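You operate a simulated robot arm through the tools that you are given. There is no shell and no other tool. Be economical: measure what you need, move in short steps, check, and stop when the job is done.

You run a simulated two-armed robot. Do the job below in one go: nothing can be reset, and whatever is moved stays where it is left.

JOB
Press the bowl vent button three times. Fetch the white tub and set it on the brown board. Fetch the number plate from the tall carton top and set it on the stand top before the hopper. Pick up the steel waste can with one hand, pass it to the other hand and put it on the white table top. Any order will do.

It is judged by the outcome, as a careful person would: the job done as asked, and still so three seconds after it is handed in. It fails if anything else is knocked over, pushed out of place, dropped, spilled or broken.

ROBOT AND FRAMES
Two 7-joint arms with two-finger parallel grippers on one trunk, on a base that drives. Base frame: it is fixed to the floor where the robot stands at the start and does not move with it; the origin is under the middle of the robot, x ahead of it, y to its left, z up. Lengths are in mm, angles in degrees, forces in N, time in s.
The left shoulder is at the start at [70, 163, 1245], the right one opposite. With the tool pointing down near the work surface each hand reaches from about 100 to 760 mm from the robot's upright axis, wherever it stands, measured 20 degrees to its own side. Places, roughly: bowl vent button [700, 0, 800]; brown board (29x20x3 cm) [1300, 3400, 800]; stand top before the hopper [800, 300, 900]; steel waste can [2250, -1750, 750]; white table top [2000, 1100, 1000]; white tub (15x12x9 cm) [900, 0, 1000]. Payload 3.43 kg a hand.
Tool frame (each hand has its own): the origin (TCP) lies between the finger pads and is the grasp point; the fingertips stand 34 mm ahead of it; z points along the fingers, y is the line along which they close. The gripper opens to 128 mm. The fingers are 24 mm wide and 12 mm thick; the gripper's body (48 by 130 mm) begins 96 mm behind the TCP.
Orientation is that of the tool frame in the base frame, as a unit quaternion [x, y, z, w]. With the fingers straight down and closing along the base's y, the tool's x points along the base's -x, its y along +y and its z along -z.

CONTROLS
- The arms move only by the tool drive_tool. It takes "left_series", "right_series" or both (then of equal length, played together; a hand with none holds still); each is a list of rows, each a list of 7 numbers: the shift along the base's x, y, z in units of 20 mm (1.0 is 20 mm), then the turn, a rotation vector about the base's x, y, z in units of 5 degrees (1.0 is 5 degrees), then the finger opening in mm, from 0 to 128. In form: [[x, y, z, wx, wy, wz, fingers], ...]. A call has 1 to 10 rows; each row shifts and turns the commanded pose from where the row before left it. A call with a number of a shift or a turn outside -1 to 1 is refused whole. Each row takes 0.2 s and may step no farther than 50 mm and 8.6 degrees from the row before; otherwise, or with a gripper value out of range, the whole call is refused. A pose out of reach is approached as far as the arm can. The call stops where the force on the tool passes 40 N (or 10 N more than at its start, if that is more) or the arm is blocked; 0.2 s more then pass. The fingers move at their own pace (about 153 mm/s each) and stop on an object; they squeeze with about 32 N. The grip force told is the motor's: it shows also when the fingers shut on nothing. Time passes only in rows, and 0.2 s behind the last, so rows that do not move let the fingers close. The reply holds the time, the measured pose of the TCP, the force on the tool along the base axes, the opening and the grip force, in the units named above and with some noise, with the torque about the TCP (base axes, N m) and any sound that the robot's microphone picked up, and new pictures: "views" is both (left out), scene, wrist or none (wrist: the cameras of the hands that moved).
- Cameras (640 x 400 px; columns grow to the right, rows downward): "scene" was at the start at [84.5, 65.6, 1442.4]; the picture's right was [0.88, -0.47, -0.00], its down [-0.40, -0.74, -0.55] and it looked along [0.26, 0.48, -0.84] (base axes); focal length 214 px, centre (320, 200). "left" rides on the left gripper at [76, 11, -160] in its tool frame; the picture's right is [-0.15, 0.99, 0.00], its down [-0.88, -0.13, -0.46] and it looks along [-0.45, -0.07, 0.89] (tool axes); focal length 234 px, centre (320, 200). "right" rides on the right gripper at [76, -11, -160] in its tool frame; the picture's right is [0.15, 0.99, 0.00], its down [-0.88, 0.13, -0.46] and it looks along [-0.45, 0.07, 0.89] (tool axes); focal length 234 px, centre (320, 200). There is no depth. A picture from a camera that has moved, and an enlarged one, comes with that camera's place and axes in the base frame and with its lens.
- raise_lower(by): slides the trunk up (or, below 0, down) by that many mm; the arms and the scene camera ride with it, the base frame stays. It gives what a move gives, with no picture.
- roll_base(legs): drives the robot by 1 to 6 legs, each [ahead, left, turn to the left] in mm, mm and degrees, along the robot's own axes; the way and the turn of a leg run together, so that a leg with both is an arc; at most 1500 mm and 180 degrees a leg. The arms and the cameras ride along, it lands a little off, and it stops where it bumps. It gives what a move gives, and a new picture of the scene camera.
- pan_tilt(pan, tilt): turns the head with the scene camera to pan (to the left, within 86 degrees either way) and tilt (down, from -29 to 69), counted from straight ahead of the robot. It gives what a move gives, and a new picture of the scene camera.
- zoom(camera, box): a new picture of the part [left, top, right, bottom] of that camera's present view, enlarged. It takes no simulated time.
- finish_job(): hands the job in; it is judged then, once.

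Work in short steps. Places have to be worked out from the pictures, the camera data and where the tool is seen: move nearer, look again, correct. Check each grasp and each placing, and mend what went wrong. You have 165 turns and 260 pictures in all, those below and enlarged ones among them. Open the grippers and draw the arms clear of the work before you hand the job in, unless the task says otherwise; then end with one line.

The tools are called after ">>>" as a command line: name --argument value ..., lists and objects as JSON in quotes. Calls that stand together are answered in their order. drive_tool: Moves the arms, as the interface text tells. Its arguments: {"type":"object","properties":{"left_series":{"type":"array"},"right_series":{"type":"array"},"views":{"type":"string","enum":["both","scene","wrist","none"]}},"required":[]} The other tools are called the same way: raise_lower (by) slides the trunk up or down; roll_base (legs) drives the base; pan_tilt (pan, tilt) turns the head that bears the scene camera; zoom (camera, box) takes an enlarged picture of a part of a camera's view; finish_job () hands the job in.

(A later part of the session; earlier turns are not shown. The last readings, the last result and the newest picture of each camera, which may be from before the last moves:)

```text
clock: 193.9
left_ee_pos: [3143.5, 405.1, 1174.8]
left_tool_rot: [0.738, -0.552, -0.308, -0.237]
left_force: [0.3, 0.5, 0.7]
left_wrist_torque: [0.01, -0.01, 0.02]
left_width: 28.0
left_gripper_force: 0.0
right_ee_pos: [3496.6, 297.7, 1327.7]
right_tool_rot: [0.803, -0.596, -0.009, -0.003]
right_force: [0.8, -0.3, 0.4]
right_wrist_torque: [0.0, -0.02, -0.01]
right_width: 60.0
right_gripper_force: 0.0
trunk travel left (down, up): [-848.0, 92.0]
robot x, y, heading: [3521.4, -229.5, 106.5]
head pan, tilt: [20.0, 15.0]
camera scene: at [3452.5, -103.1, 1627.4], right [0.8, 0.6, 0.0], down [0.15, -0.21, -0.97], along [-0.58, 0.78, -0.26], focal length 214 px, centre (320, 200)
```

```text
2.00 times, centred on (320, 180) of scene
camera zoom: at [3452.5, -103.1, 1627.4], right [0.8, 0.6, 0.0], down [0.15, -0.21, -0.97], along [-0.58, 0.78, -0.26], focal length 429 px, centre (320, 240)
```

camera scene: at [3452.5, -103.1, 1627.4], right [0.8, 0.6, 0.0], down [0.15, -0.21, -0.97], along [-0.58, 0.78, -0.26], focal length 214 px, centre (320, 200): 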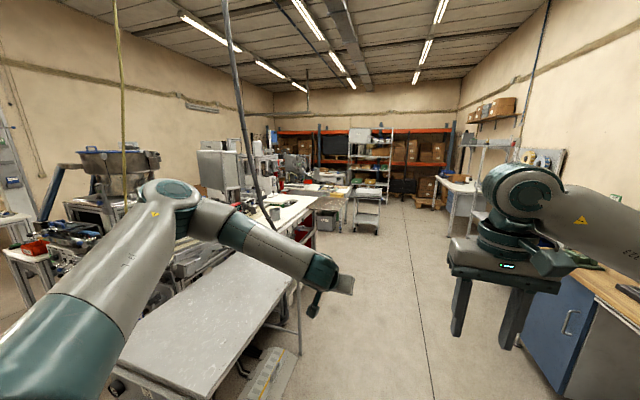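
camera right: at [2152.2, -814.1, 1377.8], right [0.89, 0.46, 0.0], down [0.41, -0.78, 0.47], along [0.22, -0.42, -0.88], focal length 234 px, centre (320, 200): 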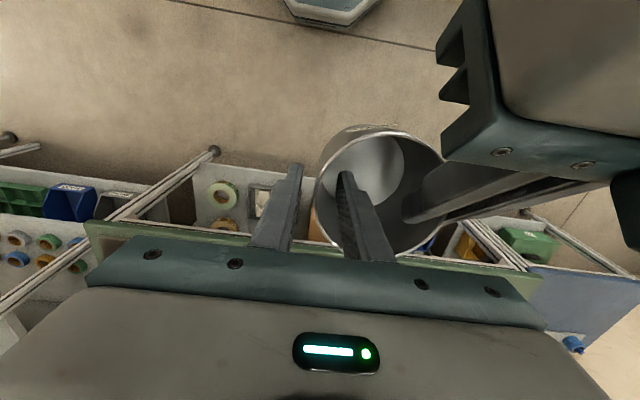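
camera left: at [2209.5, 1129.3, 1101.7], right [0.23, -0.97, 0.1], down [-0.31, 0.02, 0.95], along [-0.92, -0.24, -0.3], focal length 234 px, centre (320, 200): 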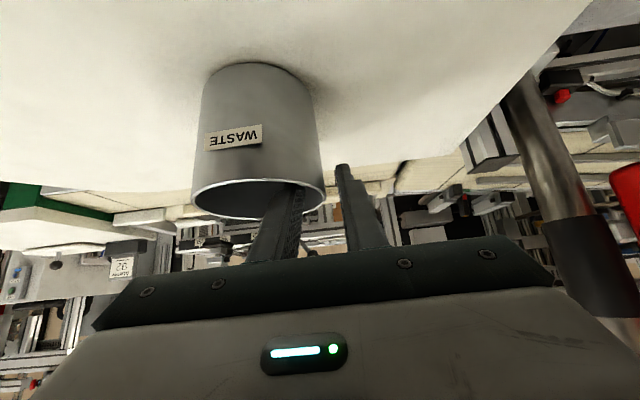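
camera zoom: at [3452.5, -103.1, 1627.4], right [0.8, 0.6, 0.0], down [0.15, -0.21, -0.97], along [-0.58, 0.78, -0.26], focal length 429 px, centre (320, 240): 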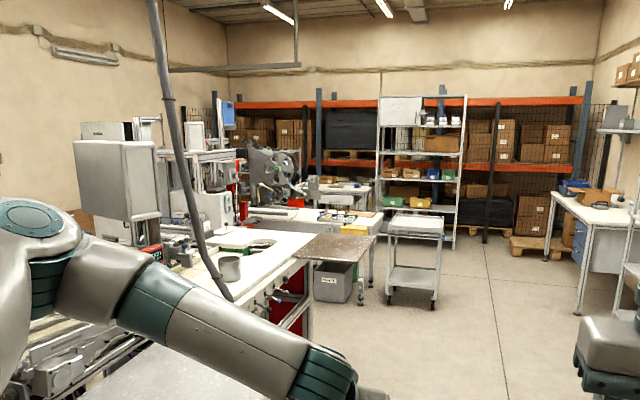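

A leg was slightly too long. Before redoing it, I zoom on the far northeast carton on the pallet and the bench.

>>> zoom --camera "scene" --box '[370, 120, 530, 220]'

>>> roll_base --legs '[[0, 0, 3.2], [0, 1490, 0], [0, 1490, 0], [0, 150, 0]]'

>>> zoom --camera "scene" --box '[160, 80, 480, 280]'

```text
4.00 times, centred on (450, 170) of scene
camera zoom: at [3452.5, -103.1, 1627.4], right [0.8, 0.6, 0.0], down [0.15, -0.21, -0.97], along [-0.58, 0.78, -0.26], focal length 858 px, centre (-200, 320)
```

zoom: 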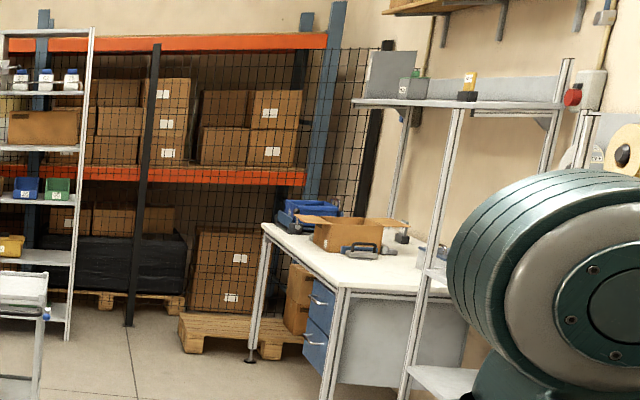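

```text
clock: 209.6
left_ee_pos: [166.7, -612.0, 1174.5]
left_tool_rot: [0.747, -0.54, -0.313, -0.23]
left_force: [-0.5, 1.0, -0.1]
left_wrist_torque: [-0.04, 0.0, 0.01]
left_width: 27.7
left_gripper_force: 0.0
right_ee_pos: [522.7, -706.3, 1326.2]
right_tool_rot: [0.812, -0.583, -0.009, -0.003]
right_force: [-0.2, 0.6, -0.2]
right_wrist_torque: [0.0, 0.05, -0.02]
right_width: 60.3
right_gripper_force: 0.1
trunk travel left (down, up): [-848.0, 92.0]
robot x, y, heading: [563.1, -1233.5, 108.4]
head pan, tilt: [20.0, 15.0]
camera scene: at [493.4, -1108.9, 1627.5], right [0.78, 0.62, 0.0], down [0.16, -0.2, -0.97], along [-0.6, 0.76, -0.26], focal length 214 px, centre (320, 200)
```

scene: 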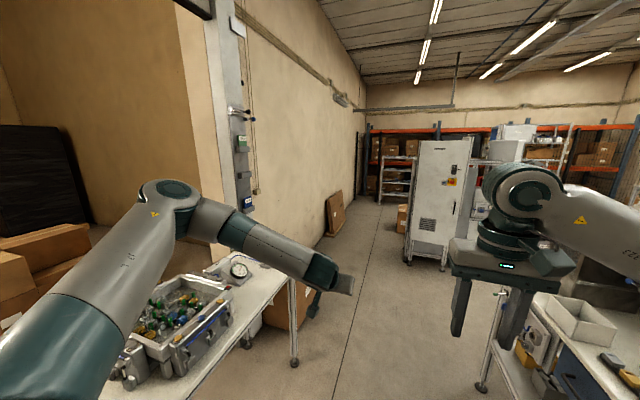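

```text
2.00 times, centred on (320, 180) of scene
camera zoom: at [493.4, -1108.9, 1627.5], right [0.78, 0.62, 0.0], down [0.16, -0.2, -0.97], along [-0.6, 0.76, -0.26], focal length 429 px, centre (320, 240)
```

zoom: 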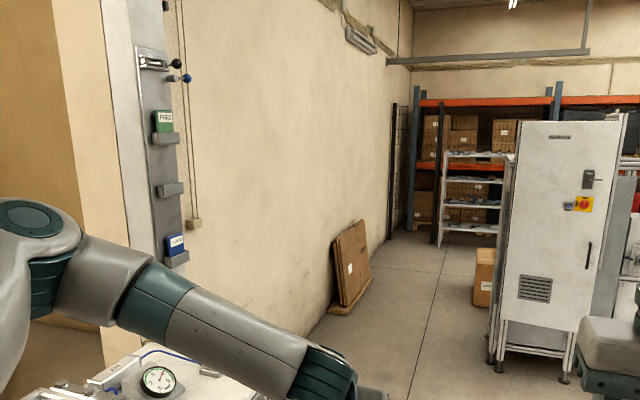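

There's a carton by the crate table (near px 285,305). I zoom there.

>>> zoom --camera "scene" --box '[200, 230, 360, 370]'

>>> pan_tilt --pan 45 --tilt 35

```text
2.86 times, centred on (280, 300) of scene
camera zoom: at [493.4, -1108.9, 1627.5], right [0.78, 0.62, 0.0], down [0.16, -0.2, -0.97], along [-0.6, 0.76, -0.26], focal length 613 px, centre (434, -86)
```

zoom: 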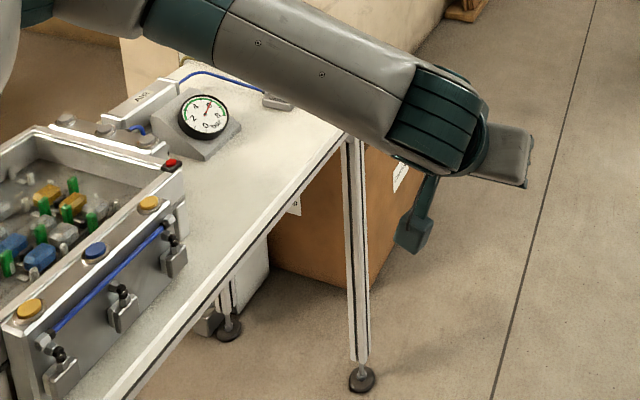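

```text
clock: 210.5
left_ee_pos: [163.6, -611.6, 1176.4]
left_tool_rot: [0.747, -0.539, -0.313, -0.232]
left_force: [-0.5, -0.1, -0.2]
left_wrist_torque: [-0.01, 0.01, 0.02]
left_width: 28.2
left_gripper_force: 0.2
right_ee_pos: [520.4, -709.0, 1327.9]
right_tool_rot: [0.812, -0.583, -0.009, -0.004]
right_force: [-0.7, -0.5, 0.4]
right_wrist_torque: [0.0, -0.02, 0.0]
right_width: 59.8
right_gripper_force: 0.0
trunk travel left (down, up): [-848.0, 92.0]
robot x, y, heading: [561.9, -1233.6, 108.3]
head pan, tilt: [45.0, 35.0]
camera scene: at [469.2, -1143.8, 1595.5], right [0.45, 0.89, 0.0], down [0.51, -0.26, -0.82], along [-0.73, 0.37, -0.57], focal length 214 px, centre (320, 200)
```

scene: 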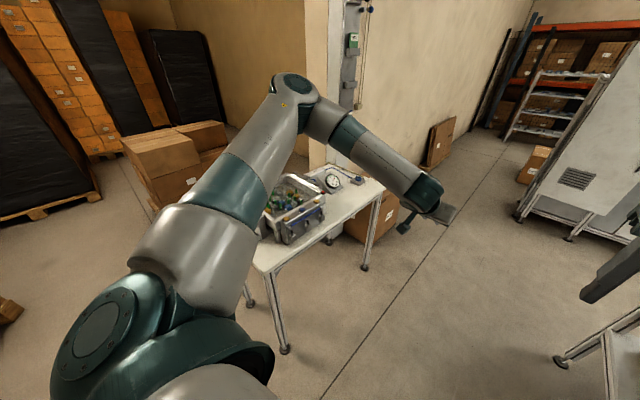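

A carton stands on the floor by the crate table's north end, close to where I started. I drive north up the corridor and look left at it.

>>> roll_base --legs '[[1300, 0, 1]]'

>>> pan_tilt --pan 86 --tilt 40

```text
clock: 216.9
left_ee_pos: [-218.0, 602.8, 1175.4]
left_tool_rot: [0.743, -0.546, -0.31, -0.234]
left_force: [-0.1, 0.1, 0.1]
left_wrist_torque: [-0.02, -0.01, -0.04]
left_width: 28.3
left_gripper_force: 0.0
right_ee_pos: [135.1, 500.1, 1327.4]
right_tool_rot: [0.808, -0.59, -0.009, -0.003]
right_force: [0.4, 0.4, 0.3]
right_wrist_torque: [0.0, 0.01, 0.04]
right_width: 59.8
right_gripper_force: 0.0
trunk travel left (down, up): [-848.0, 92.0]
robot x, y, heading: [172.4, -27.8, 107.3]
head pan, tilt: [45.0, 35.0]
camera scene: at [78.9, 65.7, 1595.5], right [0.46, 0.89, 0.0], down [0.51, -0.26, -0.82], along [-0.73, 0.38, -0.57], focal length 214 px, centre (320, 200)
```

scene: 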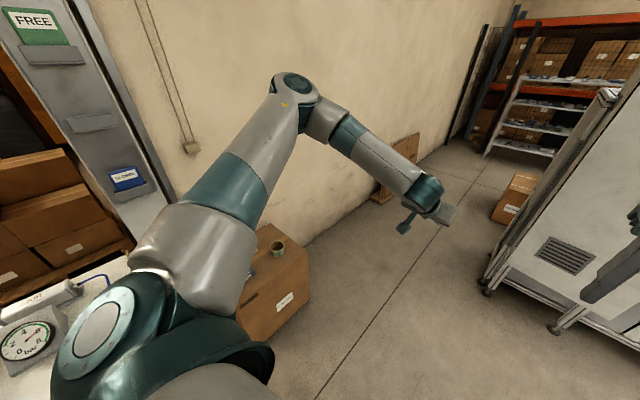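

```text
clock: 218.0
left_ee_pos: [-217.5, 602.3, 1176.1]
left_tool_rot: [0.742, -0.545, -0.31, -0.235]
left_force: [0.2, 0.3, -0.2]
left_wrist_torque: [0.01, 0.03, 0.0]
left_width: 28.0
left_gripper_force: 0.1
right_ee_pos: [137.0, 501.5, 1328.3]
right_tool_rot: [0.807, -0.59, -0.009, -0.004]
right_force: [0.6, 0.2, 0.0]
right_wrist_torque: [0.0, 0.0, 0.01]
right_width: 60.3
right_gripper_force: 0.1
trunk travel left (down, up): [-848.0, 92.0]
robot x, y, heading: [171.2, -28.2, 107.4]
head pan, tilt: [85.9, 40.0]
camera scene: at [74.3, 5.7, 1587.9], right [-0.23, 0.97, 0.0], down [0.63, 0.15, -0.77], along [-0.75, -0.18, -0.64], focal length 214 px, centre (320, 200)
```

scene: 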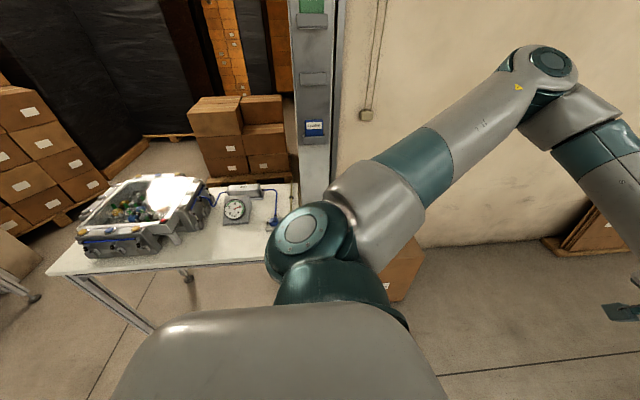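

A carton with things on its top (tape roll etc.) stands near (-770,215). I turn to face it.

>>> roll_base --legs '[[0, 0, 72]]'

>>> pan_tilt --pan 0 --tilt 45

>>> zoom --camera "scene" --box '[220, 100, 460, 250]'

```text
clock: 221.5
left_ee_pos: [-550.0, -184.4, 1174.1]
left_tool_rot: [0.921, -0.017, -0.388, -0.012]
left_force: [-0.4, -0.9, -0.4]
left_wrist_torque: [0.0, 0.01, 0.02]
left_width: 27.9
left_gripper_force: 0.0
right_ee_pos: [-338.2, 115.9, 1327.2]
right_tool_rot: [1.0, -0.013, -0.01, 0.002]
right_force: [0.1, -0.1, 0.2]
right_wrist_torque: [0.04, -0.01, -0.01]
right_width: 60.2
right_gripper_force: 0.1
trunk travel left (down, up): [-848.0, 92.0]
robot x, y, heading: [171.5, -27.3, 178.5]
head pan, tilt: [85.9, 40.0]
camera scene: at [113.0, -105.1, 1587.9], right [-0.99, 0.1, 0.0], down [0.07, 0.64, -0.77], along [-0.08, -0.76, -0.64], focal length 214 px, centre (320, 200)
```

scene: 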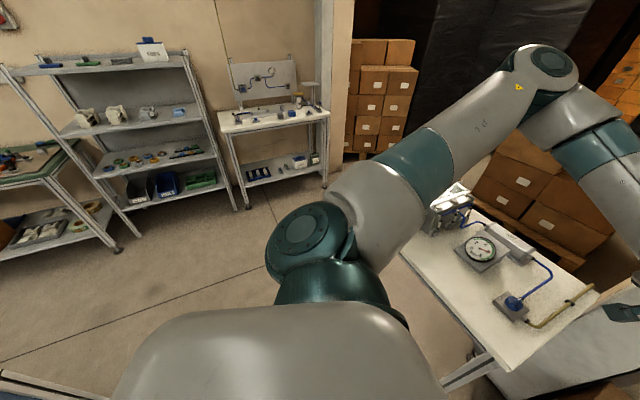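

```text
clock: 223.1
left_ee_pos: [-549.9, -184.1, 1174.9]
left_tool_rot: [0.921, -0.016, -0.389, -0.012]
left_force: [1.2, -0.4, -0.6]
left_wrist_torque: [0.01, 0.02, 0.0]
left_width: 28.2
left_gripper_force: 0.1
right_ee_pos: [-336.2, 114.6, 1327.7]
right_tool_rot: [1.0, -0.014, -0.01, 0.003]
right_force: [-0.6, 0.2, -0.1]
right_wrist_torque: [0.0, 0.03, 0.02]
right_width: 60.1
right_gripper_force: 0.1
trunk travel left (down, up): [-848.0, 92.0]
robot x, y, heading: [173.8, -25.8, 178.4]
head pan, tilt: [0.0, 45.0]
camera scene: at [40.4, -18.4, 1580.6], right [0.03, 1.0, 0.0], down [0.71, -0.02, -0.71], along [-0.71, 0.02, -0.71], focal length 214 px, centre (320, 200)
```

scene: 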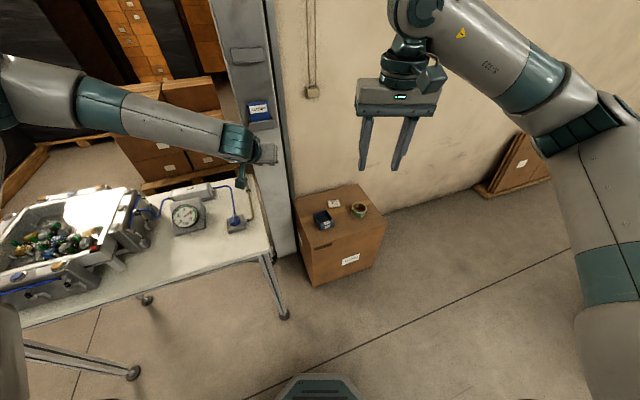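

```text
2.67 times, centred on (340, 175) of scene
camera zoom: at [40.4, -18.4, 1580.6], right [0.03, 1.0, 0.0], down [0.71, -0.02, -0.71], along [-0.71, 0.02, -0.71], focal length 572 px, centre (267, 267)
```

zoom: 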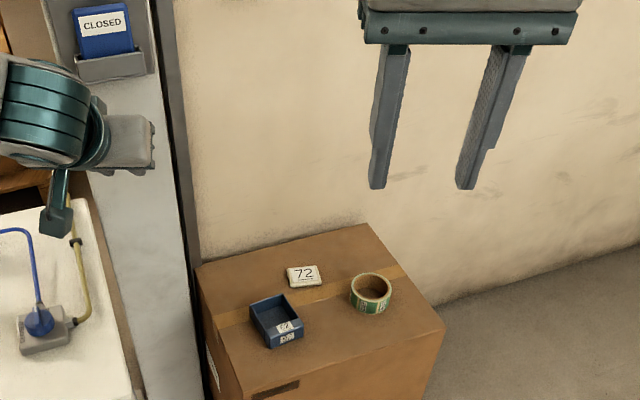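

Found it: the number plate "72" lies on this carton's top (z≈500), next to a blue tray and a tape roll. First I bring the left arm back upright and in, away from the pillar and table.

>>> drive_tool --left_series '[[0.99, -0.03, 0, -0.028, -0.99, 0, 60], [0.99, -0.03, 0, -0.028, -0.99, 0, 60], [0.99, -0.03, 0, -0.028, -0.99, 0, 60], [0.99, -0.03, 0, -0.028, -0.99, 0, 60], [0.99, -0.03, 0, -0.028, -0.99, 0, 60], [0.99, -0.03, 0, -0.028, -0.99, 0, 60], [0.99, -0.03, 0, -0.028, -0.99, 0, 60], [0.99, -0.03, 0, -0.028, -0.99, 0, 60], [0.99, -0.03, 0, -0.028, -0.99, 0, 60], [0.99, -0.2, 0, 0, 0, 0, 60]]' --views "none"

>>> drive_tool --left_series '[[0.8, -0.4, 0, 0, 0, 0, 60], [0.8, -0.4, 0, 0, 0, 0, 60], [0.8, -0.4, 0, 0, 0, 0, 60], [0.8, -0.4, 0, 0, 0, 0, 60]]' --views "none"

>>> roll_base --legs '[[0, 0, 21], [250, -260, 0]]'

```text
clock: 225.3
left_ee_pos: [-350.4, -192.1, 1177.6]
left_tool_rot: [1.0, -0.014, -0.011, -0.007]
left_force: [0.6, 0.6, 0.6]
left_wrist_torque: [0.01, 0.03, -0.02]
left_width: 59.8
left_gripper_force: 0.1
right_ee_pos: [-335.4, 115.8, 1327.7]
right_tool_rot: [1.0, -0.014, -0.01, 0.003]
right_force: [-0.4, 0.1, -0.2]
right_wrist_torque: [0.02, 0.03, -0.02]
right_width: 60.0
right_gripper_force: 0.0
trunk travel left (down, up): [-848.0, 92.0]
robot x, y, heading: [172.8, -28.7, 178.4]
head pan, tilt: [0.0, 45.0]
```

```text
clock: 226.3
left_ee_pos: [-289.6, -227.0, 1173.8]
left_tool_rot: [1.0, -0.015, -0.01, -0.008]
left_force: [0.0, 0.1, 0.2]
left_wrist_torque: [0.0, 0.0, -0.03]
left_width: 59.9
left_gripper_force: 0.1
right_ee_pos: [-338.0, 116.6, 1327.2]
right_tool_rot: [1.0, -0.014, -0.012, 0.002]
right_force: [-0.1, -0.5, 0.3]
right_wrist_torque: [-0.03, 0.03, -0.01]
right_width: 60.1
right_gripper_force: 0.2
trunk travel left (down, up): [-848.0, 92.0]
robot x, y, heading: [169.0, -25.2, 177.9]
head pan, tilt: [0.0, 45.0]
```

```text
clock: 229.8
left_ee_pos: [-514.2, -211.7, 1173.4]
left_tool_rot: [0.986, 0.164, -0.012, -0.006]
left_force: [-0.6, 0.1, 1.1]
left_wrist_torque: [0.01, 0.03, 0.0]
left_width: 60.0
left_gripper_force: 0.1
right_ee_pos: [-679.1, 90.9, 1327.8]
right_tool_rot: [0.986, 0.165, -0.01, 0.003]
right_force: [-0.2, 0.0, 0.7]
right_wrist_torque: [0.02, -0.02, -0.02]
right_width: 60.0
right_gripper_force: 0.1
trunk travel left (down, up): [-848.0, 92.0]
robot x, y, heading: [-154.9, 138.4, -161.3]
head pan, tilt: [0.0, 45.0]
camera scene: at [-277.3, 99.3, 1580.8], right [-0.32, 0.95, 0.0], down [0.67, 0.23, -0.71], along [-0.67, -0.23, -0.71], focal length 214 px, centre (320, 200)
```

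scene: 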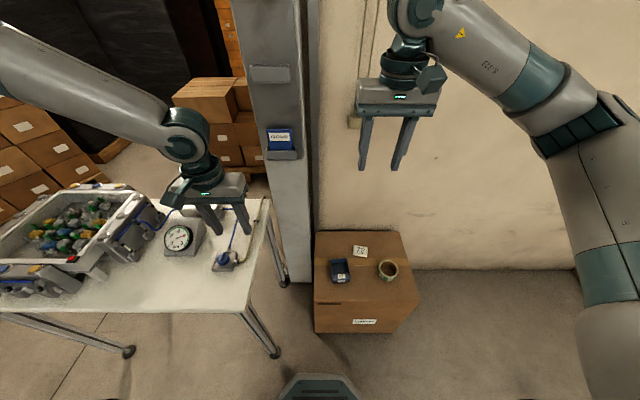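

The plate is at about (-928,105), carton top ≈575. I raise the left hand 200 mm so it stays clear of the crate table, then lower the trunk 200 and advance 90.

>>> drive_tool --left_series '[[0, 0, 1, 0, 0, 0, 60], [0, 0, 1, 0, 0, 0, 60], [0, 0, 1, 0, 0, 0, 60], [0, 0, 1, 0, 0, 0, 60], [0, 0, 1, 0, 0, 0, 60], [0, 0, 1, 0, 0, 0, 60], [0, 0, 1, 0, 0, 0, 60], [0, 0, 1, 0, 0, 0, 60], [0, 0, 1, 0, 0, 0, 60], [0, 0, 1, 0, 0, 0, 60]]' --right_series '[[0, 0, -1, 0, 0, 0, 120], [0, 0, -1, 0, 0, 0, 120], [0, 0, -1, 0, 0, 0, 120], [0, 0, -1, 0, 0, 0, 120], [0, 0, -1, 0, 0, 0, 120], [0, 0, -1, 0, 0, 0, 120], [0, 0, -1, 0, 0, 0, 120], [0, 0, -1, 0, 0, 0, 120], [0, 0, -1, 0, 0, 0, 120], [0, 0, -1, 0, 0, 0, 120]]' --views "none"

>>> raise_lower --by -220

>>> roll_base --legs '[[90, 0, 0]]'

>>> zoom --camera "right" --box '[0, 0, 640, 400]'

```text
clock: 232.0
left_ee_pos: [-515.5, -208.7, 1375.7]
left_tool_rot: [0.986, 0.165, -0.012, -0.005]
left_force: [0.1, 1.2, 0.3]
left_wrist_torque: [-0.03, 0.01, 0.02]
left_width: 60.1
left_gripper_force: 0.1
right_ee_pos: [-681.5, 92.2, 1127.6]
right_tool_rot: [0.986, 0.166, -0.01, 0.005]
right_force: [0.0, 0.5, 0.4]
right_wrist_torque: [0.01, -0.01, -0.04]
right_width: 120.2
right_gripper_force: 0.0
trunk travel left (down, up): [-848.0, 92.0]
robot x, y, heading: [-154.0, 139.1, -161.1]
head pan, tilt: [0.0, 45.0]
```

```text
clock: 234.3
left_ee_pos: [-516.0, -209.4, 1156.0]
left_tool_rot: [0.986, 0.166, -0.011, -0.005]
left_force: [-0.2, 0.4, -0.2]
left_wrist_torque: [-0.02, -0.01, 0.02]
left_width: 59.7
left_gripper_force: 0.0
right_ee_pos: [-682.9, 93.0, 908.8]
right_tool_rot: [0.986, 0.165, -0.009, 0.004]
right_force: [0.6, 0.2, -0.1]
right_wrist_torque: [-0.02, 0.03, 0.02]
right_width: 120.4
right_gripper_force: 0.0
trunk travel left (down, up): [-628.0, 312.0]
robot x, y, heading: [-153.5, 140.3, -161.1]
head pan, tilt: [0.0, 45.0]
```

```text
clock: 235.4
left_ee_pos: [-599.6, -238.2, 1155.2]
left_tool_rot: [0.986, 0.164, -0.011, -0.005]
left_force: [0.6, -0.3, 0.8]
left_wrist_torque: [0.02, -0.01, 0.01]
left_width: 59.9
left_gripper_force: 0.1
right_ee_pos: [-764.7, 63.8, 908.9]
right_tool_rot: [0.986, 0.165, -0.009, 0.005]
right_force: [-0.3, 0.5, -0.8]
right_wrist_torque: [-0.02, -0.05, 0.01]
right_width: 119.9
right_gripper_force: 0.0
trunk travel left (down, up): [-628.0, 312.0]
robot x, y, heading: [-240.1, 107.2, -161.3]
head pan, tilt: [0.0, 45.0]
camera scene: at [-362.4, 71.9, 1360.6], right [-0.32, 0.95, 0.0], down [0.67, 0.23, -0.71], along [-0.67, -0.23, -0.71], focal length 214 px, centre (320, 200)
```

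scene: 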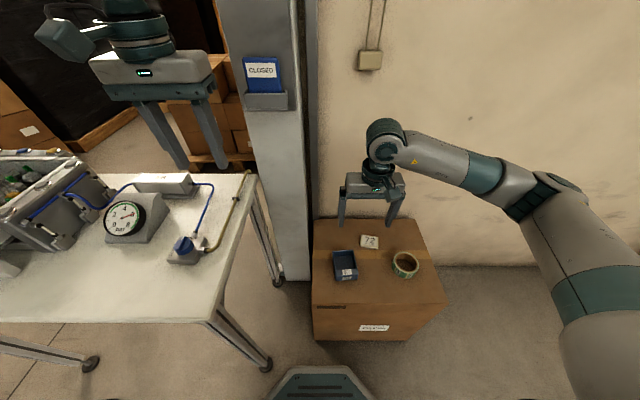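

```text
1.00 times, centred on (320, 200) of right
camera zoom: at [-695.9, 101.4, 1064.8], right [0.46, -0.89, 0.0], down [-0.78, -0.4, 0.47], along [-0.42, -0.22, -0.88], focal length 234 px, centre (320, 200)
```

zoom: 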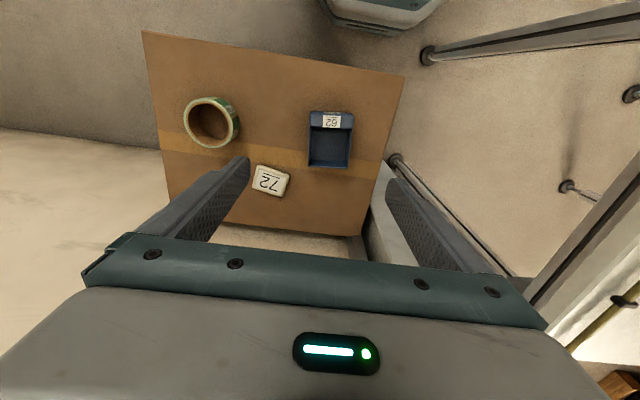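

I zoom on the plate to see its size and orientation.

>>> zoom --camera "right" --box '[220, 140, 320, 220]'

>>> zoom --camera "scene" --box '[300, 190, 460, 310]'

```text
5.00 times, centred on (270, 180) of right
camera zoom: at [-695.9, 101.4, 1064.8], right [0.46, -0.89, 0.0], down [-0.78, -0.4, 0.47], along [-0.42, -0.22, -0.88], focal length 1171 px, centre (570, 300)
```

zoom: 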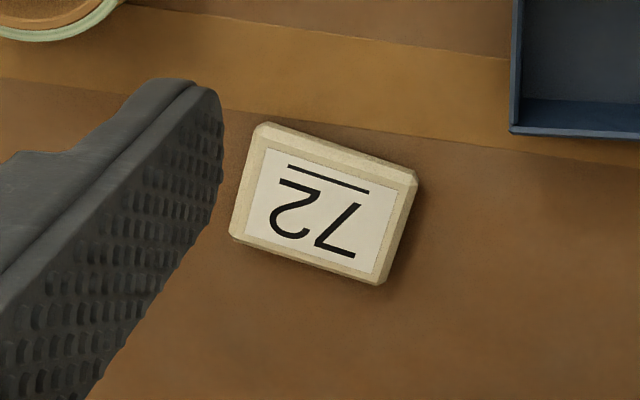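

```text
3.33 times, centred on (380, 250) of scene
camera zoom: at [-362.4, 71.9, 1360.6], right [-0.32, 0.95, 0.0], down [0.67, 0.23, -0.71], along [-0.67, -0.23, -0.71], focal length 715 px, centre (120, 33)
```

zoom: 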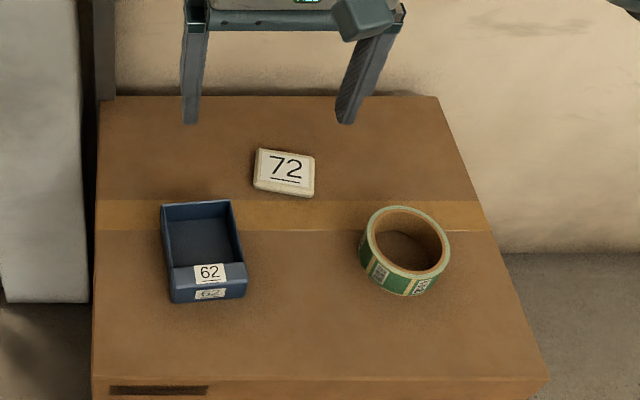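

The plate is a ~78×58 mm beveled block, long axis about at -82°. I rotate the hand -10.5°, move over it and come down to z≈710, opening 120.

>>> drive_tool --right_series '[[-0.86, 0.195, -1, 0, 0, -0.7, 120], [-0.86, 0.195, -1, 0, 0, -0.7, 120], [-0.86, 0.195, -1, 0, 0, -0.7, 120], [-0.86, 0.195, -1, 0, 0, 0, 120], [-0.86, 0.195, -1, 0, 0, 0, 120], [-0.86, 0.195, -1, 0, 0, 0, 120], [-0.86, 0.195, -1, 0, 0, 0, 120], [-0.86, 0.195, -1, 0, 0, 0, 120], [-0.86, 0.195, -1, 0, 0, 0, 120], [-0.86, 0.195, -1, 0, 0, 0, 120]]' --views "wrist"

```text
clock: 237.6
left_ee_pos: [-601.3, -237.0, 1155.0]
left_tool_rot: [0.986, 0.164, -0.012, -0.005]
left_force: [0.0, 0.1, -0.4]
left_wrist_torque: [0.0, -0.02, -0.02]
left_width: 60.1
left_gripper_force: 0.1
right_ee_pos: [-938.8, 102.2, 707.8]
right_tool_rot: [0.997, 0.075, -0.009, 0.003]
right_force: [-1.4, 0.6, -0.6]
right_wrist_torque: [0.0, -0.02, 0.04]
right_width: 120.1
right_gripper_force: 0.1
trunk travel left (down, up): [-628.0, 312.0]
robot x, y, heading: [-239.1, 111.4, -161.5]
head pan, tilt: [0.0, 45.0]
camera right: at [-862.9, 126.5, 863.7], right [0.29, -0.96, 0.0], down [-0.84, -0.26, 0.47], along [-0.45, -0.14, -0.88], focal length 234 px, centre (320, 200)
```

right: 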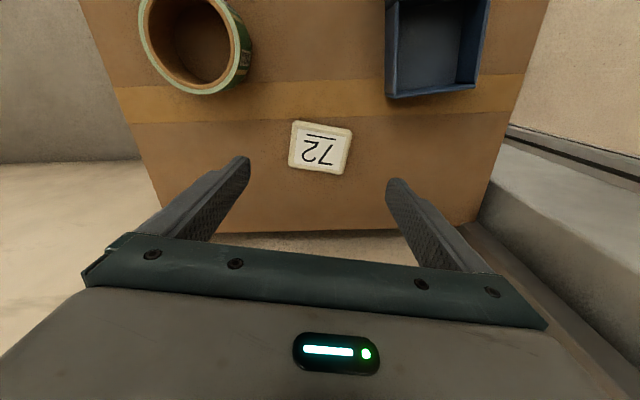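

Centered over the plate (z≈575). I descend 75 mm and check.

>>> drive_tool --right_series '[[0, 0, -0.75, 0, 0, -0.1, 110], [0, 0, -0.75, 0, 0, -0.1, 110], [0, 0, -0.75, 0, 0, 0, 110], [0, 0, -0.75, 0, 0, 0, 110], [0, 0, -0.75, 0, 0, 0, 110]]' --views "both"

>>> zoom --camera "scene" --box '[320, 190, 440, 280]'

```text
clock: 238.8
left_ee_pos: [-599.1, -236.5, 1155.8]
left_tool_rot: [0.986, 0.164, -0.012, -0.005]
left_force: [-0.3, -0.4, 0.0]
left_wrist_torque: [0.01, -0.01, -0.02]
left_width: 59.7
left_gripper_force: 0.0
right_ee_pos: [-938.1, 104.3, 633.0]
right_tool_rot: [0.998, 0.066, -0.009, 0.003]
right_force: [0.5, 0.0, -0.2]
right_wrist_torque: [0.0, 0.04, 0.01]
right_width: 110.0
right_gripper_force: 0.0
trunk travel left (down, up): [-628.0, 312.0]
robot x, y, heading: [-237.2, 113.2, -161.1]
head pan, tilt: [0.0, 45.0]
camera scene: at [-362.0, 72.1, 1360.7], right [-0.32, 0.95, 0.0], down [0.67, 0.23, -0.71], along [-0.67, -0.23, -0.71], focal length 214 px, centre (320, 200)
camera right: at [-862.5, 127.1, 789.7], right [0.27, -0.96, 0.0], down [-0.85, -0.24, 0.47], along [-0.46, -0.13, -0.88], focal length 234 px, centre (320, 200)
```

scene: 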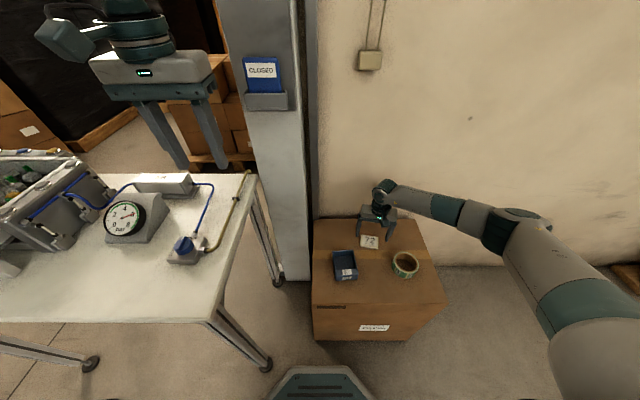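
right: 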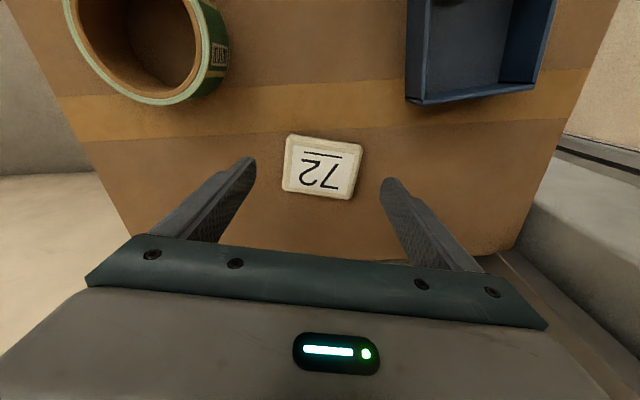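

```text
4.44 times, centred on (380, 235) of scene
camera zoom: at [-362.0, 72.1, 1360.7], right [-0.32, 0.95, 0.0], down [0.67, 0.23, -0.71], along [-0.67, -0.23, -0.71], focal length 953 px, centre (53, 44)
```

zoom: 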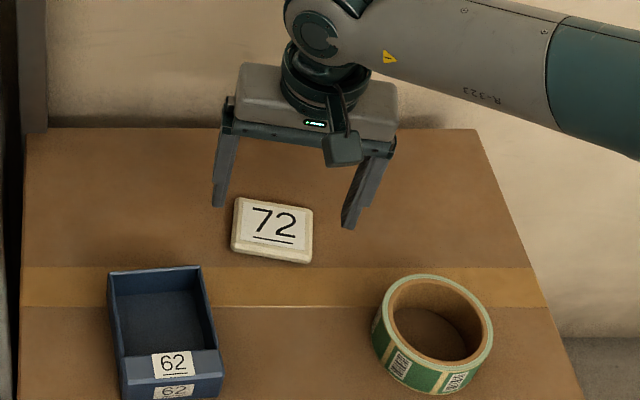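

Aligned. I descend slowly toward the carton top, 10 mm per row.

>>> drive_tool --right_series '[[0, 0, -0.5, 0, 0, 0, 110], [0, 0, -0.5, 0, 0, 0, 110], [0, 0, -0.3, 0, 0, 0, 110]]' --views "wrist"

```text
clock: 239.6
left_ee_pos: [-599.0, -238.2, 1156.0]
left_tool_rot: [0.986, 0.165, -0.012, -0.005]
left_force: [-0.8, -1.1, -0.5]
left_wrist_torque: [0.01, -0.01, 0.0]
left_width: 59.9
left_gripper_force: 0.1
right_ee_pos: [-937.2, 102.6, 607.7]
right_tool_rot: [0.998, 0.065, -0.01, 0.004]
right_force: [0.3, -0.3, 0.0]
right_wrist_torque: [0.01, 0.0, -0.01]
right_width: 110.1
right_gripper_force: 0.1
trunk travel left (down, up): [-628.0, 312.0]
robot x, y, heading: [-237.5, 110.8, -161.3]
head pan, tilt: [0.0, 45.0]
camera right: at [-861.4, 125.6, 764.5], right [0.27, -0.96, 0.0], down [-0.85, -0.24, 0.47], along [-0.46, -0.13, -0.88], focal length 234 px, centre (320, 200)
```

right: 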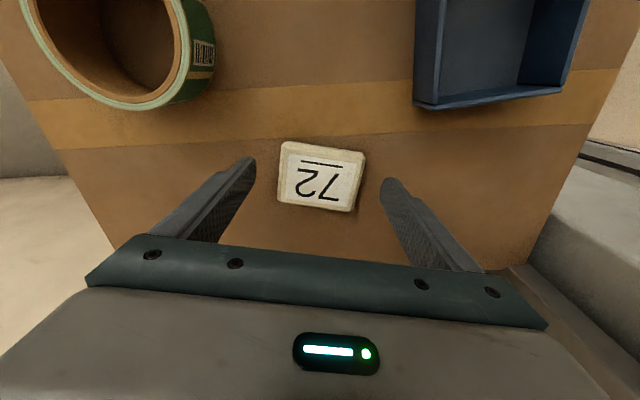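

No contact yet. Continue in 6 mm steps until light contact.

>>> drive_tool --right_series '[[0, 0, -0.3, 0, 0, 0, 110], [0, 0, -0.3, 0, 0, 0, 110], [0, 0, -0.3, 0, 0, 0, 110]]' --views "wrist"

>>> zoom --camera "scene" --box '[340, 200, 420, 260]'

```text
clock: 240.4
left_ee_pos: [-598.9, -237.9, 1156.1]
left_tool_rot: [0.986, 0.165, -0.012, -0.005]
left_force: [0.1, 1.2, 0.2]
left_wrist_torque: [0.01, 0.03, 0.01]
left_width: 59.9
left_gripper_force: 0.1
right_ee_pos: [-938.4, 103.8, 588.8]
right_tool_rot: [0.998, 0.066, -0.009, 0.004]
right_force: [-0.2, 0.1, 0.6]
right_wrist_torque: [-0.03, 0.01, 0.01]
right_width: 110.1
right_gripper_force: 0.0
trunk travel left (down, up): [-628.0, 312.0]
robot x, y, heading: [-239.7, 112.8, -161.0]
head pan, tilt: [0.0, 45.0]
camera right: at [-861.8, 126.2, 745.7], right [0.27, -0.96, 0.0], down [-0.85, -0.24, 0.47], along [-0.45, -0.13, -0.88], focal length 234 px, centre (320, 200)
```

right: 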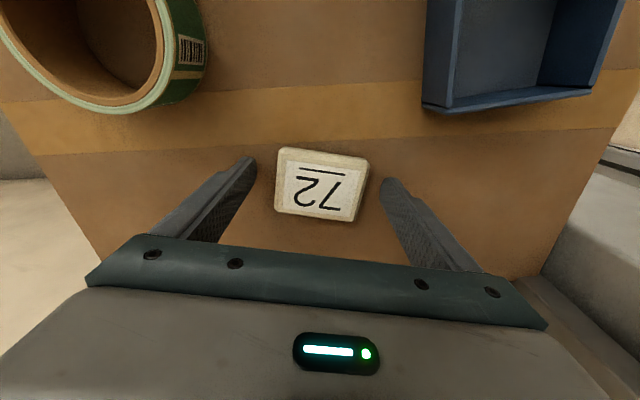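

```text
6.67 times, centred on (380, 230) of scene
camera zoom: at [-362.0, 72.1, 1360.6], right [-0.32, 0.95, 0.0], down [0.67, 0.23, -0.71], along [-0.67, -0.23, -0.71], focal length 1430 px, centre (-80, 0)
```

zoom: 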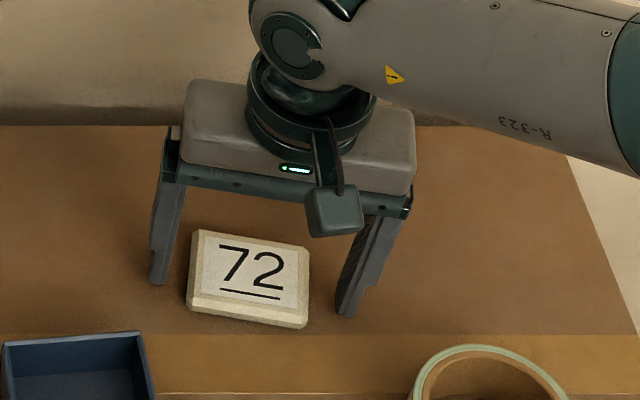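

Both views suggest the plate is ~14 mm farther from me and lower. I shift forward 14 mm and descend further in 5 mm steps.

>>> drive_tool --right_series '[[-0.7, -0.08, 0, 0, 0, 0, 110], [0, 0, -0.3, 0, 0, 0, 110], [0, 0, -0.3, 0, 0, 0, 110], [0, 0, -0.3, 0, 0, 0, 110]]' --views "wrist"

>>> zoom --camera "scene" --box '[340, 200, 420, 260]'

```text
clock: 241.3
left_ee_pos: [-595.7, -236.7, 1157.8]
left_tool_rot: [0.986, 0.165, -0.013, -0.006]
left_force: [-1.5, -0.2, 0.4]
left_wrist_torque: [0.0, -0.06, 0.03]
left_width: 59.9
left_gripper_force: 0.0
right_ee_pos: [-952.9, 102.8, 584.9]
right_tool_rot: [0.998, 0.064, -0.012, 0.004]
right_force: [20.4, 5.2, 34.7]
right_wrist_torque: [2.37, -0.92, -1.07]
right_width: 111.5
right_gripper_force: 1.0
trunk travel left (down, up): [-628.0, 312.0]
robot x, y, heading: [-235.8, 114.7, -161.3]
head pan, tilt: [0.0, 45.0]
stopped in row 4 (right hand): the force on the tool passed its limit (the readings are from after the stop); the commanded pose is now the measured one
camera right: at [-876.7, 124.2, 740.6], right [0.27, -0.96, 0.0], down [-0.85, -0.24, 0.48], along [-0.46, -0.13, -0.88], focal length 234 px, centre (320, 200)
```

right: 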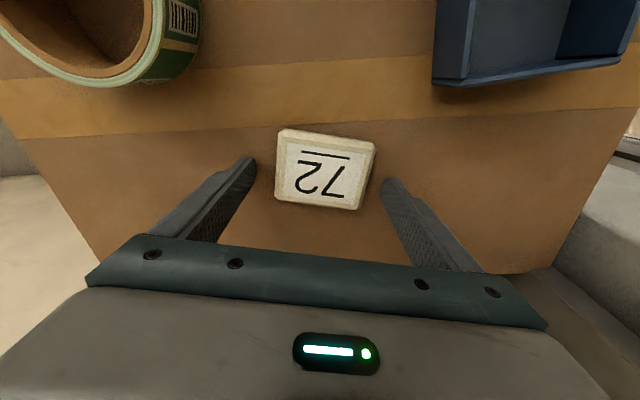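

```text
6.67 times, centred on (380, 230) of scene
camera zoom: at [-357.3, 72.4, 1361.6], right [-0.32, 0.95, 0.0], down [0.67, 0.23, -0.71], along [-0.67, -0.23, -0.7], focal length 1430 px, centre (-80, 0)
```

zoom: 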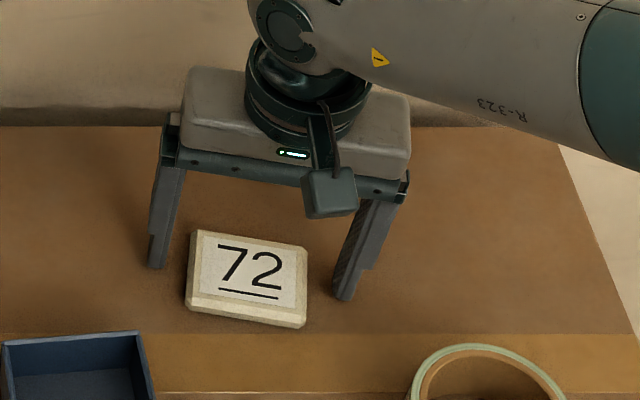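

The fingertips touched the carton (z≈551). I lift 4 mm, move 8 mm back so that the tips straddle the plate's middle, and close.

>>> drive_tool --right_series '[[0, 0, 0.25, 0, 0, 0, 110], [0.4, 0.05, 0, 0, 0, 0, 110], [0, 0, 0, 0, 0, 0, 90], [0, 0, 0, 0, 0, 0, 75], [0, 0, 0, 0, 0, 0, 60], [0, 0, 0, 0, 0, 0, 50]]' --views "wrist"

>>> zoom --camera "scene" --box '[340, 200, 420, 260]'

```text
clock: 242.7
left_ee_pos: [-598.0, -236.8, 1155.1]
left_tool_rot: [0.986, 0.165, -0.012, -0.005]
left_force: [0.0, 0.3, 0.4]
left_wrist_torque: [-0.03, 0.03, 0.01]
left_width: 60.0
left_gripper_force: 0.1
right_ee_pos: [-946.6, 103.9, 584.7]
right_tool_rot: [0.998, 0.064, -0.013, 0.005]
right_force: [-6.9, 6.1, 9.8]
right_wrist_torque: [0.67, 0.25, 0.3]
right_width: 77.0
right_gripper_force: 32.0
trunk travel left (down, up): [-628.0, 312.0]
robot x, y, heading: [-238.4, 110.8, -161.4]
head pan, tilt: [0.0, 45.0]
camera right: at [-870.4, 126.8, 740.4], right [0.27, -0.96, 0.0], down [-0.84, -0.24, 0.48], along [-0.46, -0.13, -0.88], focal length 234 px, centre (320, 200)
```

right: 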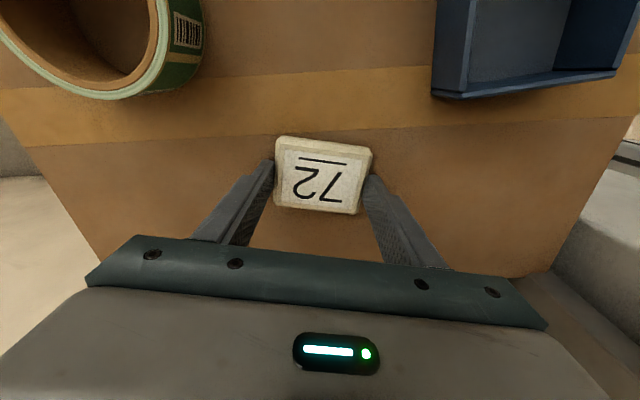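

```text
6.67 times, centred on (380, 230) of scene
camera zoom: at [-360.6, 72.6, 1360.8], right [-0.32, 0.95, 0.0], down [0.67, 0.23, -0.71], along [-0.67, -0.23, -0.71], focal length 1430 px, centre (-80, 0)
```

zoom: 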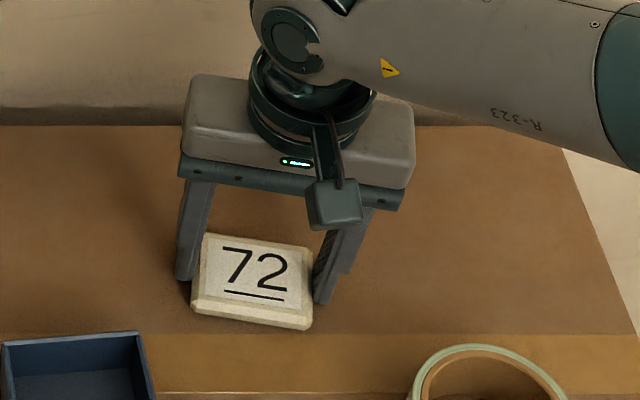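

Gripped at 77 mm. Lift 80 mm and check.

>>> drive_tool --right_series '[[0, 0, 0.4, 0, 0, 0, 50], [0, 0, 0.7, 0, 0, 0, 50], [0, 0, 1, 0, 0, 0, 50], [0, 0, 1, 0, 0, 0, 50], [0, 0, 1, 0, 0, 0, 50]]' --views "wrist"

>>> zoom --camera "scene" --box '[320, 170, 440, 260]'

```text
clock: 243.9
left_ee_pos: [-600.3, -236.0, 1155.7]
left_tool_rot: [0.987, 0.163, -0.012, -0.005]
left_force: [-0.4, 1.1, 0.1]
left_wrist_torque: [0.01, 0.02, 0.02]
left_width: 60.0
left_gripper_force: 0.1
right_ee_pos: [-948.6, 102.6, 668.2]
right_tool_rot: [0.998, 0.064, -0.012, 0.004]
right_force: [-0.4, -1.2, -1.3]
right_wrist_torque: [-0.03, -0.01, 0.02]
right_width: 77.0
right_gripper_force: 31.7
trunk travel left (down, up): [-628.0, 312.0]
robot x, y, heading: [-239.2, 109.1, -161.2]
head pan, tilt: [0.0, 45.0]
camera right: at [-872.2, 126.2, 824.4], right [0.27, -0.96, 0.0], down [-0.85, -0.24, 0.48], along [-0.46, -0.13, -0.88], focal length 234 px, centre (320, 200)
```

right: 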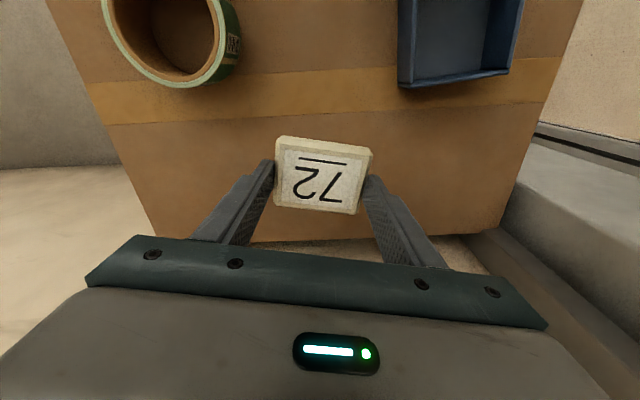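

```text
4.44 times, centred on (380, 215) of scene
camera zoom: at [-361.6, 72.2, 1360.6], right [-0.32, 0.95, 0.0], down [0.67, 0.23, -0.71], along [-0.67, -0.23, -0.71], focal length 953 px, centre (53, 133)
```

zoom: 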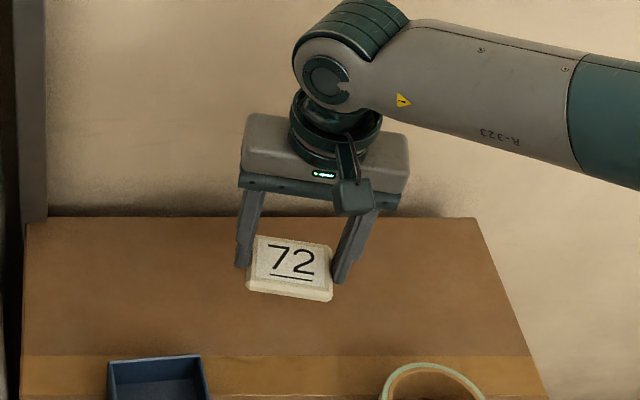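

The plate is held firmly. I raise the trunk 300, draw the right hand in and up, then back away.

>>> raise_lower --by 300

>>> drive_tool --right_series '[[0.94, 0.32, 0.8, 0, 0, 0.5, 50], [0.94, 0.32, 0.8, 0, 0, 0.5, 50], [0.94, 0.32, 0.8, 0, 0, 0.5, 50], [0.94, 0.32, 0.8, 0, 0, 0.5, 50], [0.94, 0.32, 0.8, 0, 0, 0.2, 50], [0.94, 0.32, 0.8, 0, 0, 0, 50], [0.94, 0.32, 0.8, 0, 0, 0, 50], [0.94, 0.32, 0.8, 0, 0, 0, 50], [0.94, 0.32, 0.8, 0, 0, 0, 50], [0.94, 0.32, 0.8, 0, 0, 0, 50]]' --views "none"

>>> roll_base --legs '[[-240, 0, 0]]'

```text
clock: 246.9
left_ee_pos: [-599.6, -238.2, 1455.9]
left_tool_rot: [0.986, 0.164, -0.011, -0.006]
left_force: [0.2, 0.1, 0.3]
left_wrist_torque: [0.01, 0.03, -0.03]
left_width: 60.0
left_gripper_force: 0.0
right_ee_pos: [-948.9, 102.7, 968.7]
right_tool_rot: [0.998, 0.065, -0.013, 0.004]
right_force: [0.2, -0.2, -1.1]
right_wrist_torque: [0.0, 0.0, 0.02]
right_width: 76.7
right_gripper_force: 32.0
trunk travel left (down, up): [-928.0, 12.0]
robot x, y, heading: [-237.1, 110.7, -161.2]
head pan, tilt: [0.0, 45.0]
```

```text
clock: 249.1
left_ee_pos: [-598.6, -236.2, 1456.6]
left_tool_rot: [0.986, 0.164, -0.011, -0.005]
left_force: [0.5, 0.9, -0.4]
left_wrist_torque: [-0.04, 0.0, 0.02]
left_width: 59.9
left_gripper_force: 0.0
right_ee_pos: [-763.0, 167.5, 1127.2]
right_tool_rot: [0.987, 0.16, -0.011, 0.005]
right_force: [-1.4, 0.9, -0.6]
right_wrist_torque: [0.02, 0.03, 0.01]
right_width: 76.8
right_gripper_force: 32.1
trunk travel left (down, up): [-928.0, 12.0]
robot x, y, heading: [-237.8, 109.4, -161.2]
head pan, tilt: [0.0, 45.0]
```

```text
clock: 250.9
left_ee_pos: [-381.4, -161.9, 1453.5]
left_tool_rot: [0.986, 0.165, -0.01, -0.006]
left_force: [0.4, 0.0, 0.2]
left_wrist_torque: [-0.02, -0.07, 0.02]
left_width: 59.9
left_gripper_force: 0.1
right_ee_pos: [-542.6, 241.1, 1125.2]
right_tool_rot: [0.987, 0.161, -0.01, 0.005]
right_force: [0.2, 0.5, -0.7]
right_wrist_torque: [-0.02, 0.0, -0.01]
right_width: 76.7
right_gripper_force: 31.9
trunk travel left (down, up): [-928.0, 12.0]
robot x, y, heading: [-15.6, 189.2, -161.2]
head pan, tilt: [0.0, 45.0]
camera scene: at [-143.9, 146.5, 1660.2], right [-0.32, 0.95, 0.0], down [0.67, 0.23, -0.7], along [-0.67, -0.23, -0.71], focal length 214 px, centre (320, 200)
```

scene: 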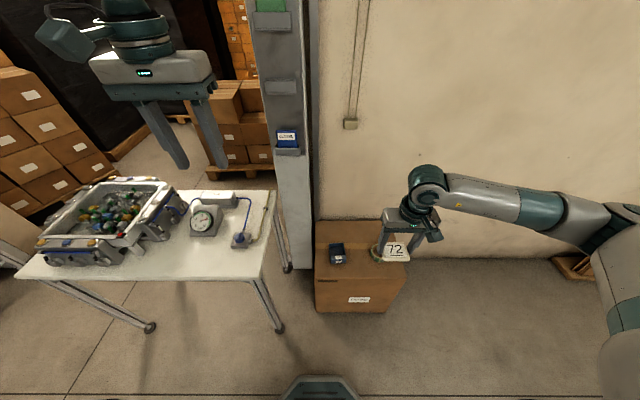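

I turn around to face the hopper bench.

>>> pan_tilt --pan 0 --tilt 42

>>> roll_base --legs '[[0, 0, -179.3]]'

>>> zoom --camera "scene" --box '[220, 120, 420, 270]'

```text
clock: 251.5
left_ee_pos: [-379.1, -163.1, 1455.8]
left_tool_rot: [0.986, 0.164, -0.011, -0.005]
left_force: [-0.1, -0.2, 0.0]
left_wrist_torque: [0.0, -0.04, 0.04]
left_width: 59.8
left_gripper_force: 0.1
right_ee_pos: [-539.8, 241.8, 1126.3]
right_tool_rot: [0.987, 0.16, -0.01, 0.004]
right_force: [0.1, -0.7, -0.5]
right_wrist_torque: [-0.04, -0.03, -0.01]
right_width: 77.0
right_gripper_force: 32.3
trunk travel left (down, up): [-928.0, 12.0]
robot x, y, heading: [-15.9, 185.1, -161.0]
head pan, tilt: [0.0, 42.0]
camera scene: at [-144.1, 146.4, 1664.7], right [-0.32, 0.95, 0.0], down [0.63, 0.22, -0.74], along [-0.7, -0.24, -0.67], focal length 214 px, centre (320, 200)
```

scene: 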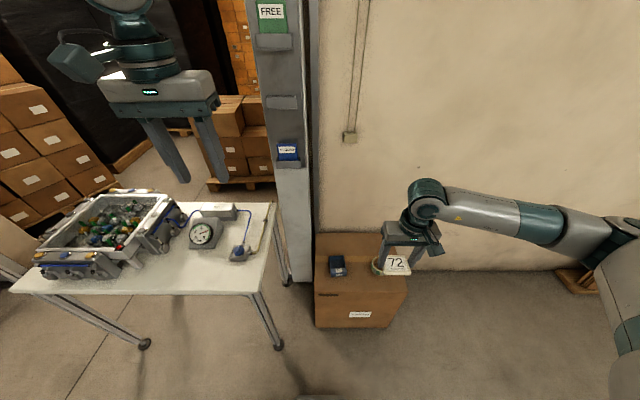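

```text
clock: 259.1
left_ee_pos: [313.8, 563.8, 1455.1]
left_tool_rot: [-0.206, 0.979, -0.005, 0.012]
left_force: [-0.4, 0.1, -0.2]
left_wrist_torque: [0.01, 0.01, 0.0]
left_width: 60.0
left_gripper_force: 0.0
right_ee_pos: [509.9, 174.4, 1127.3]
right_tool_rot: [-0.202, 0.979, 0.006, 0.011]
right_force: [0.4, 0.4, -0.6]
right_wrist_torque: [-0.01, 0.04, 0.0]
right_width: 76.7
right_gripper_force: 31.8
trunk travel left (down, up): [-928.0, 12.0]
robot x, y, heading: [-15.2, 187.1, 23.6]
head pan, tilt: [0.0, 42.0]
camera scene: at [107.6, 244.3, 1665.0], right [0.4, -0.92, 0.0], down [-0.61, -0.27, -0.74], along [0.68, 0.3, -0.67], focal length 214 px, centre (320, 200)
```

scene: 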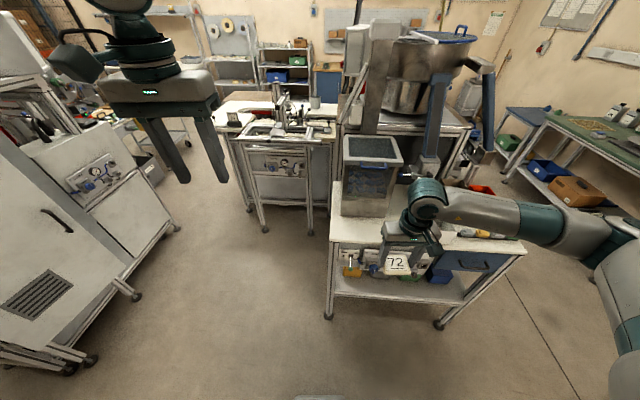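

```text
2.67 times, centred on (320, 195) of scene
camera zoom: at [107.6, 244.3, 1665.0], right [0.4, -0.92, 0.0], down [-0.61, -0.27, -0.74], along [0.68, 0.3, -0.67], focal length 572 px, centre (320, 213)
```

zoom: 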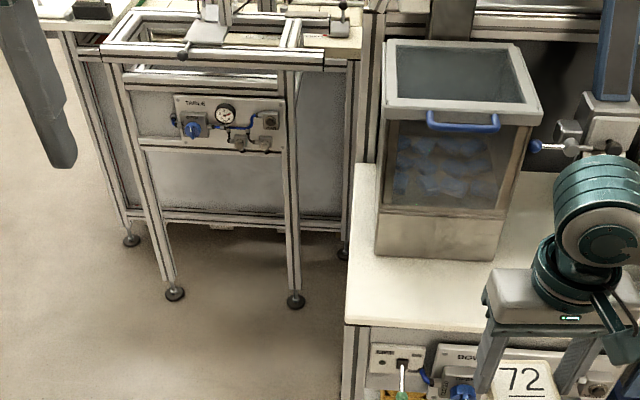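

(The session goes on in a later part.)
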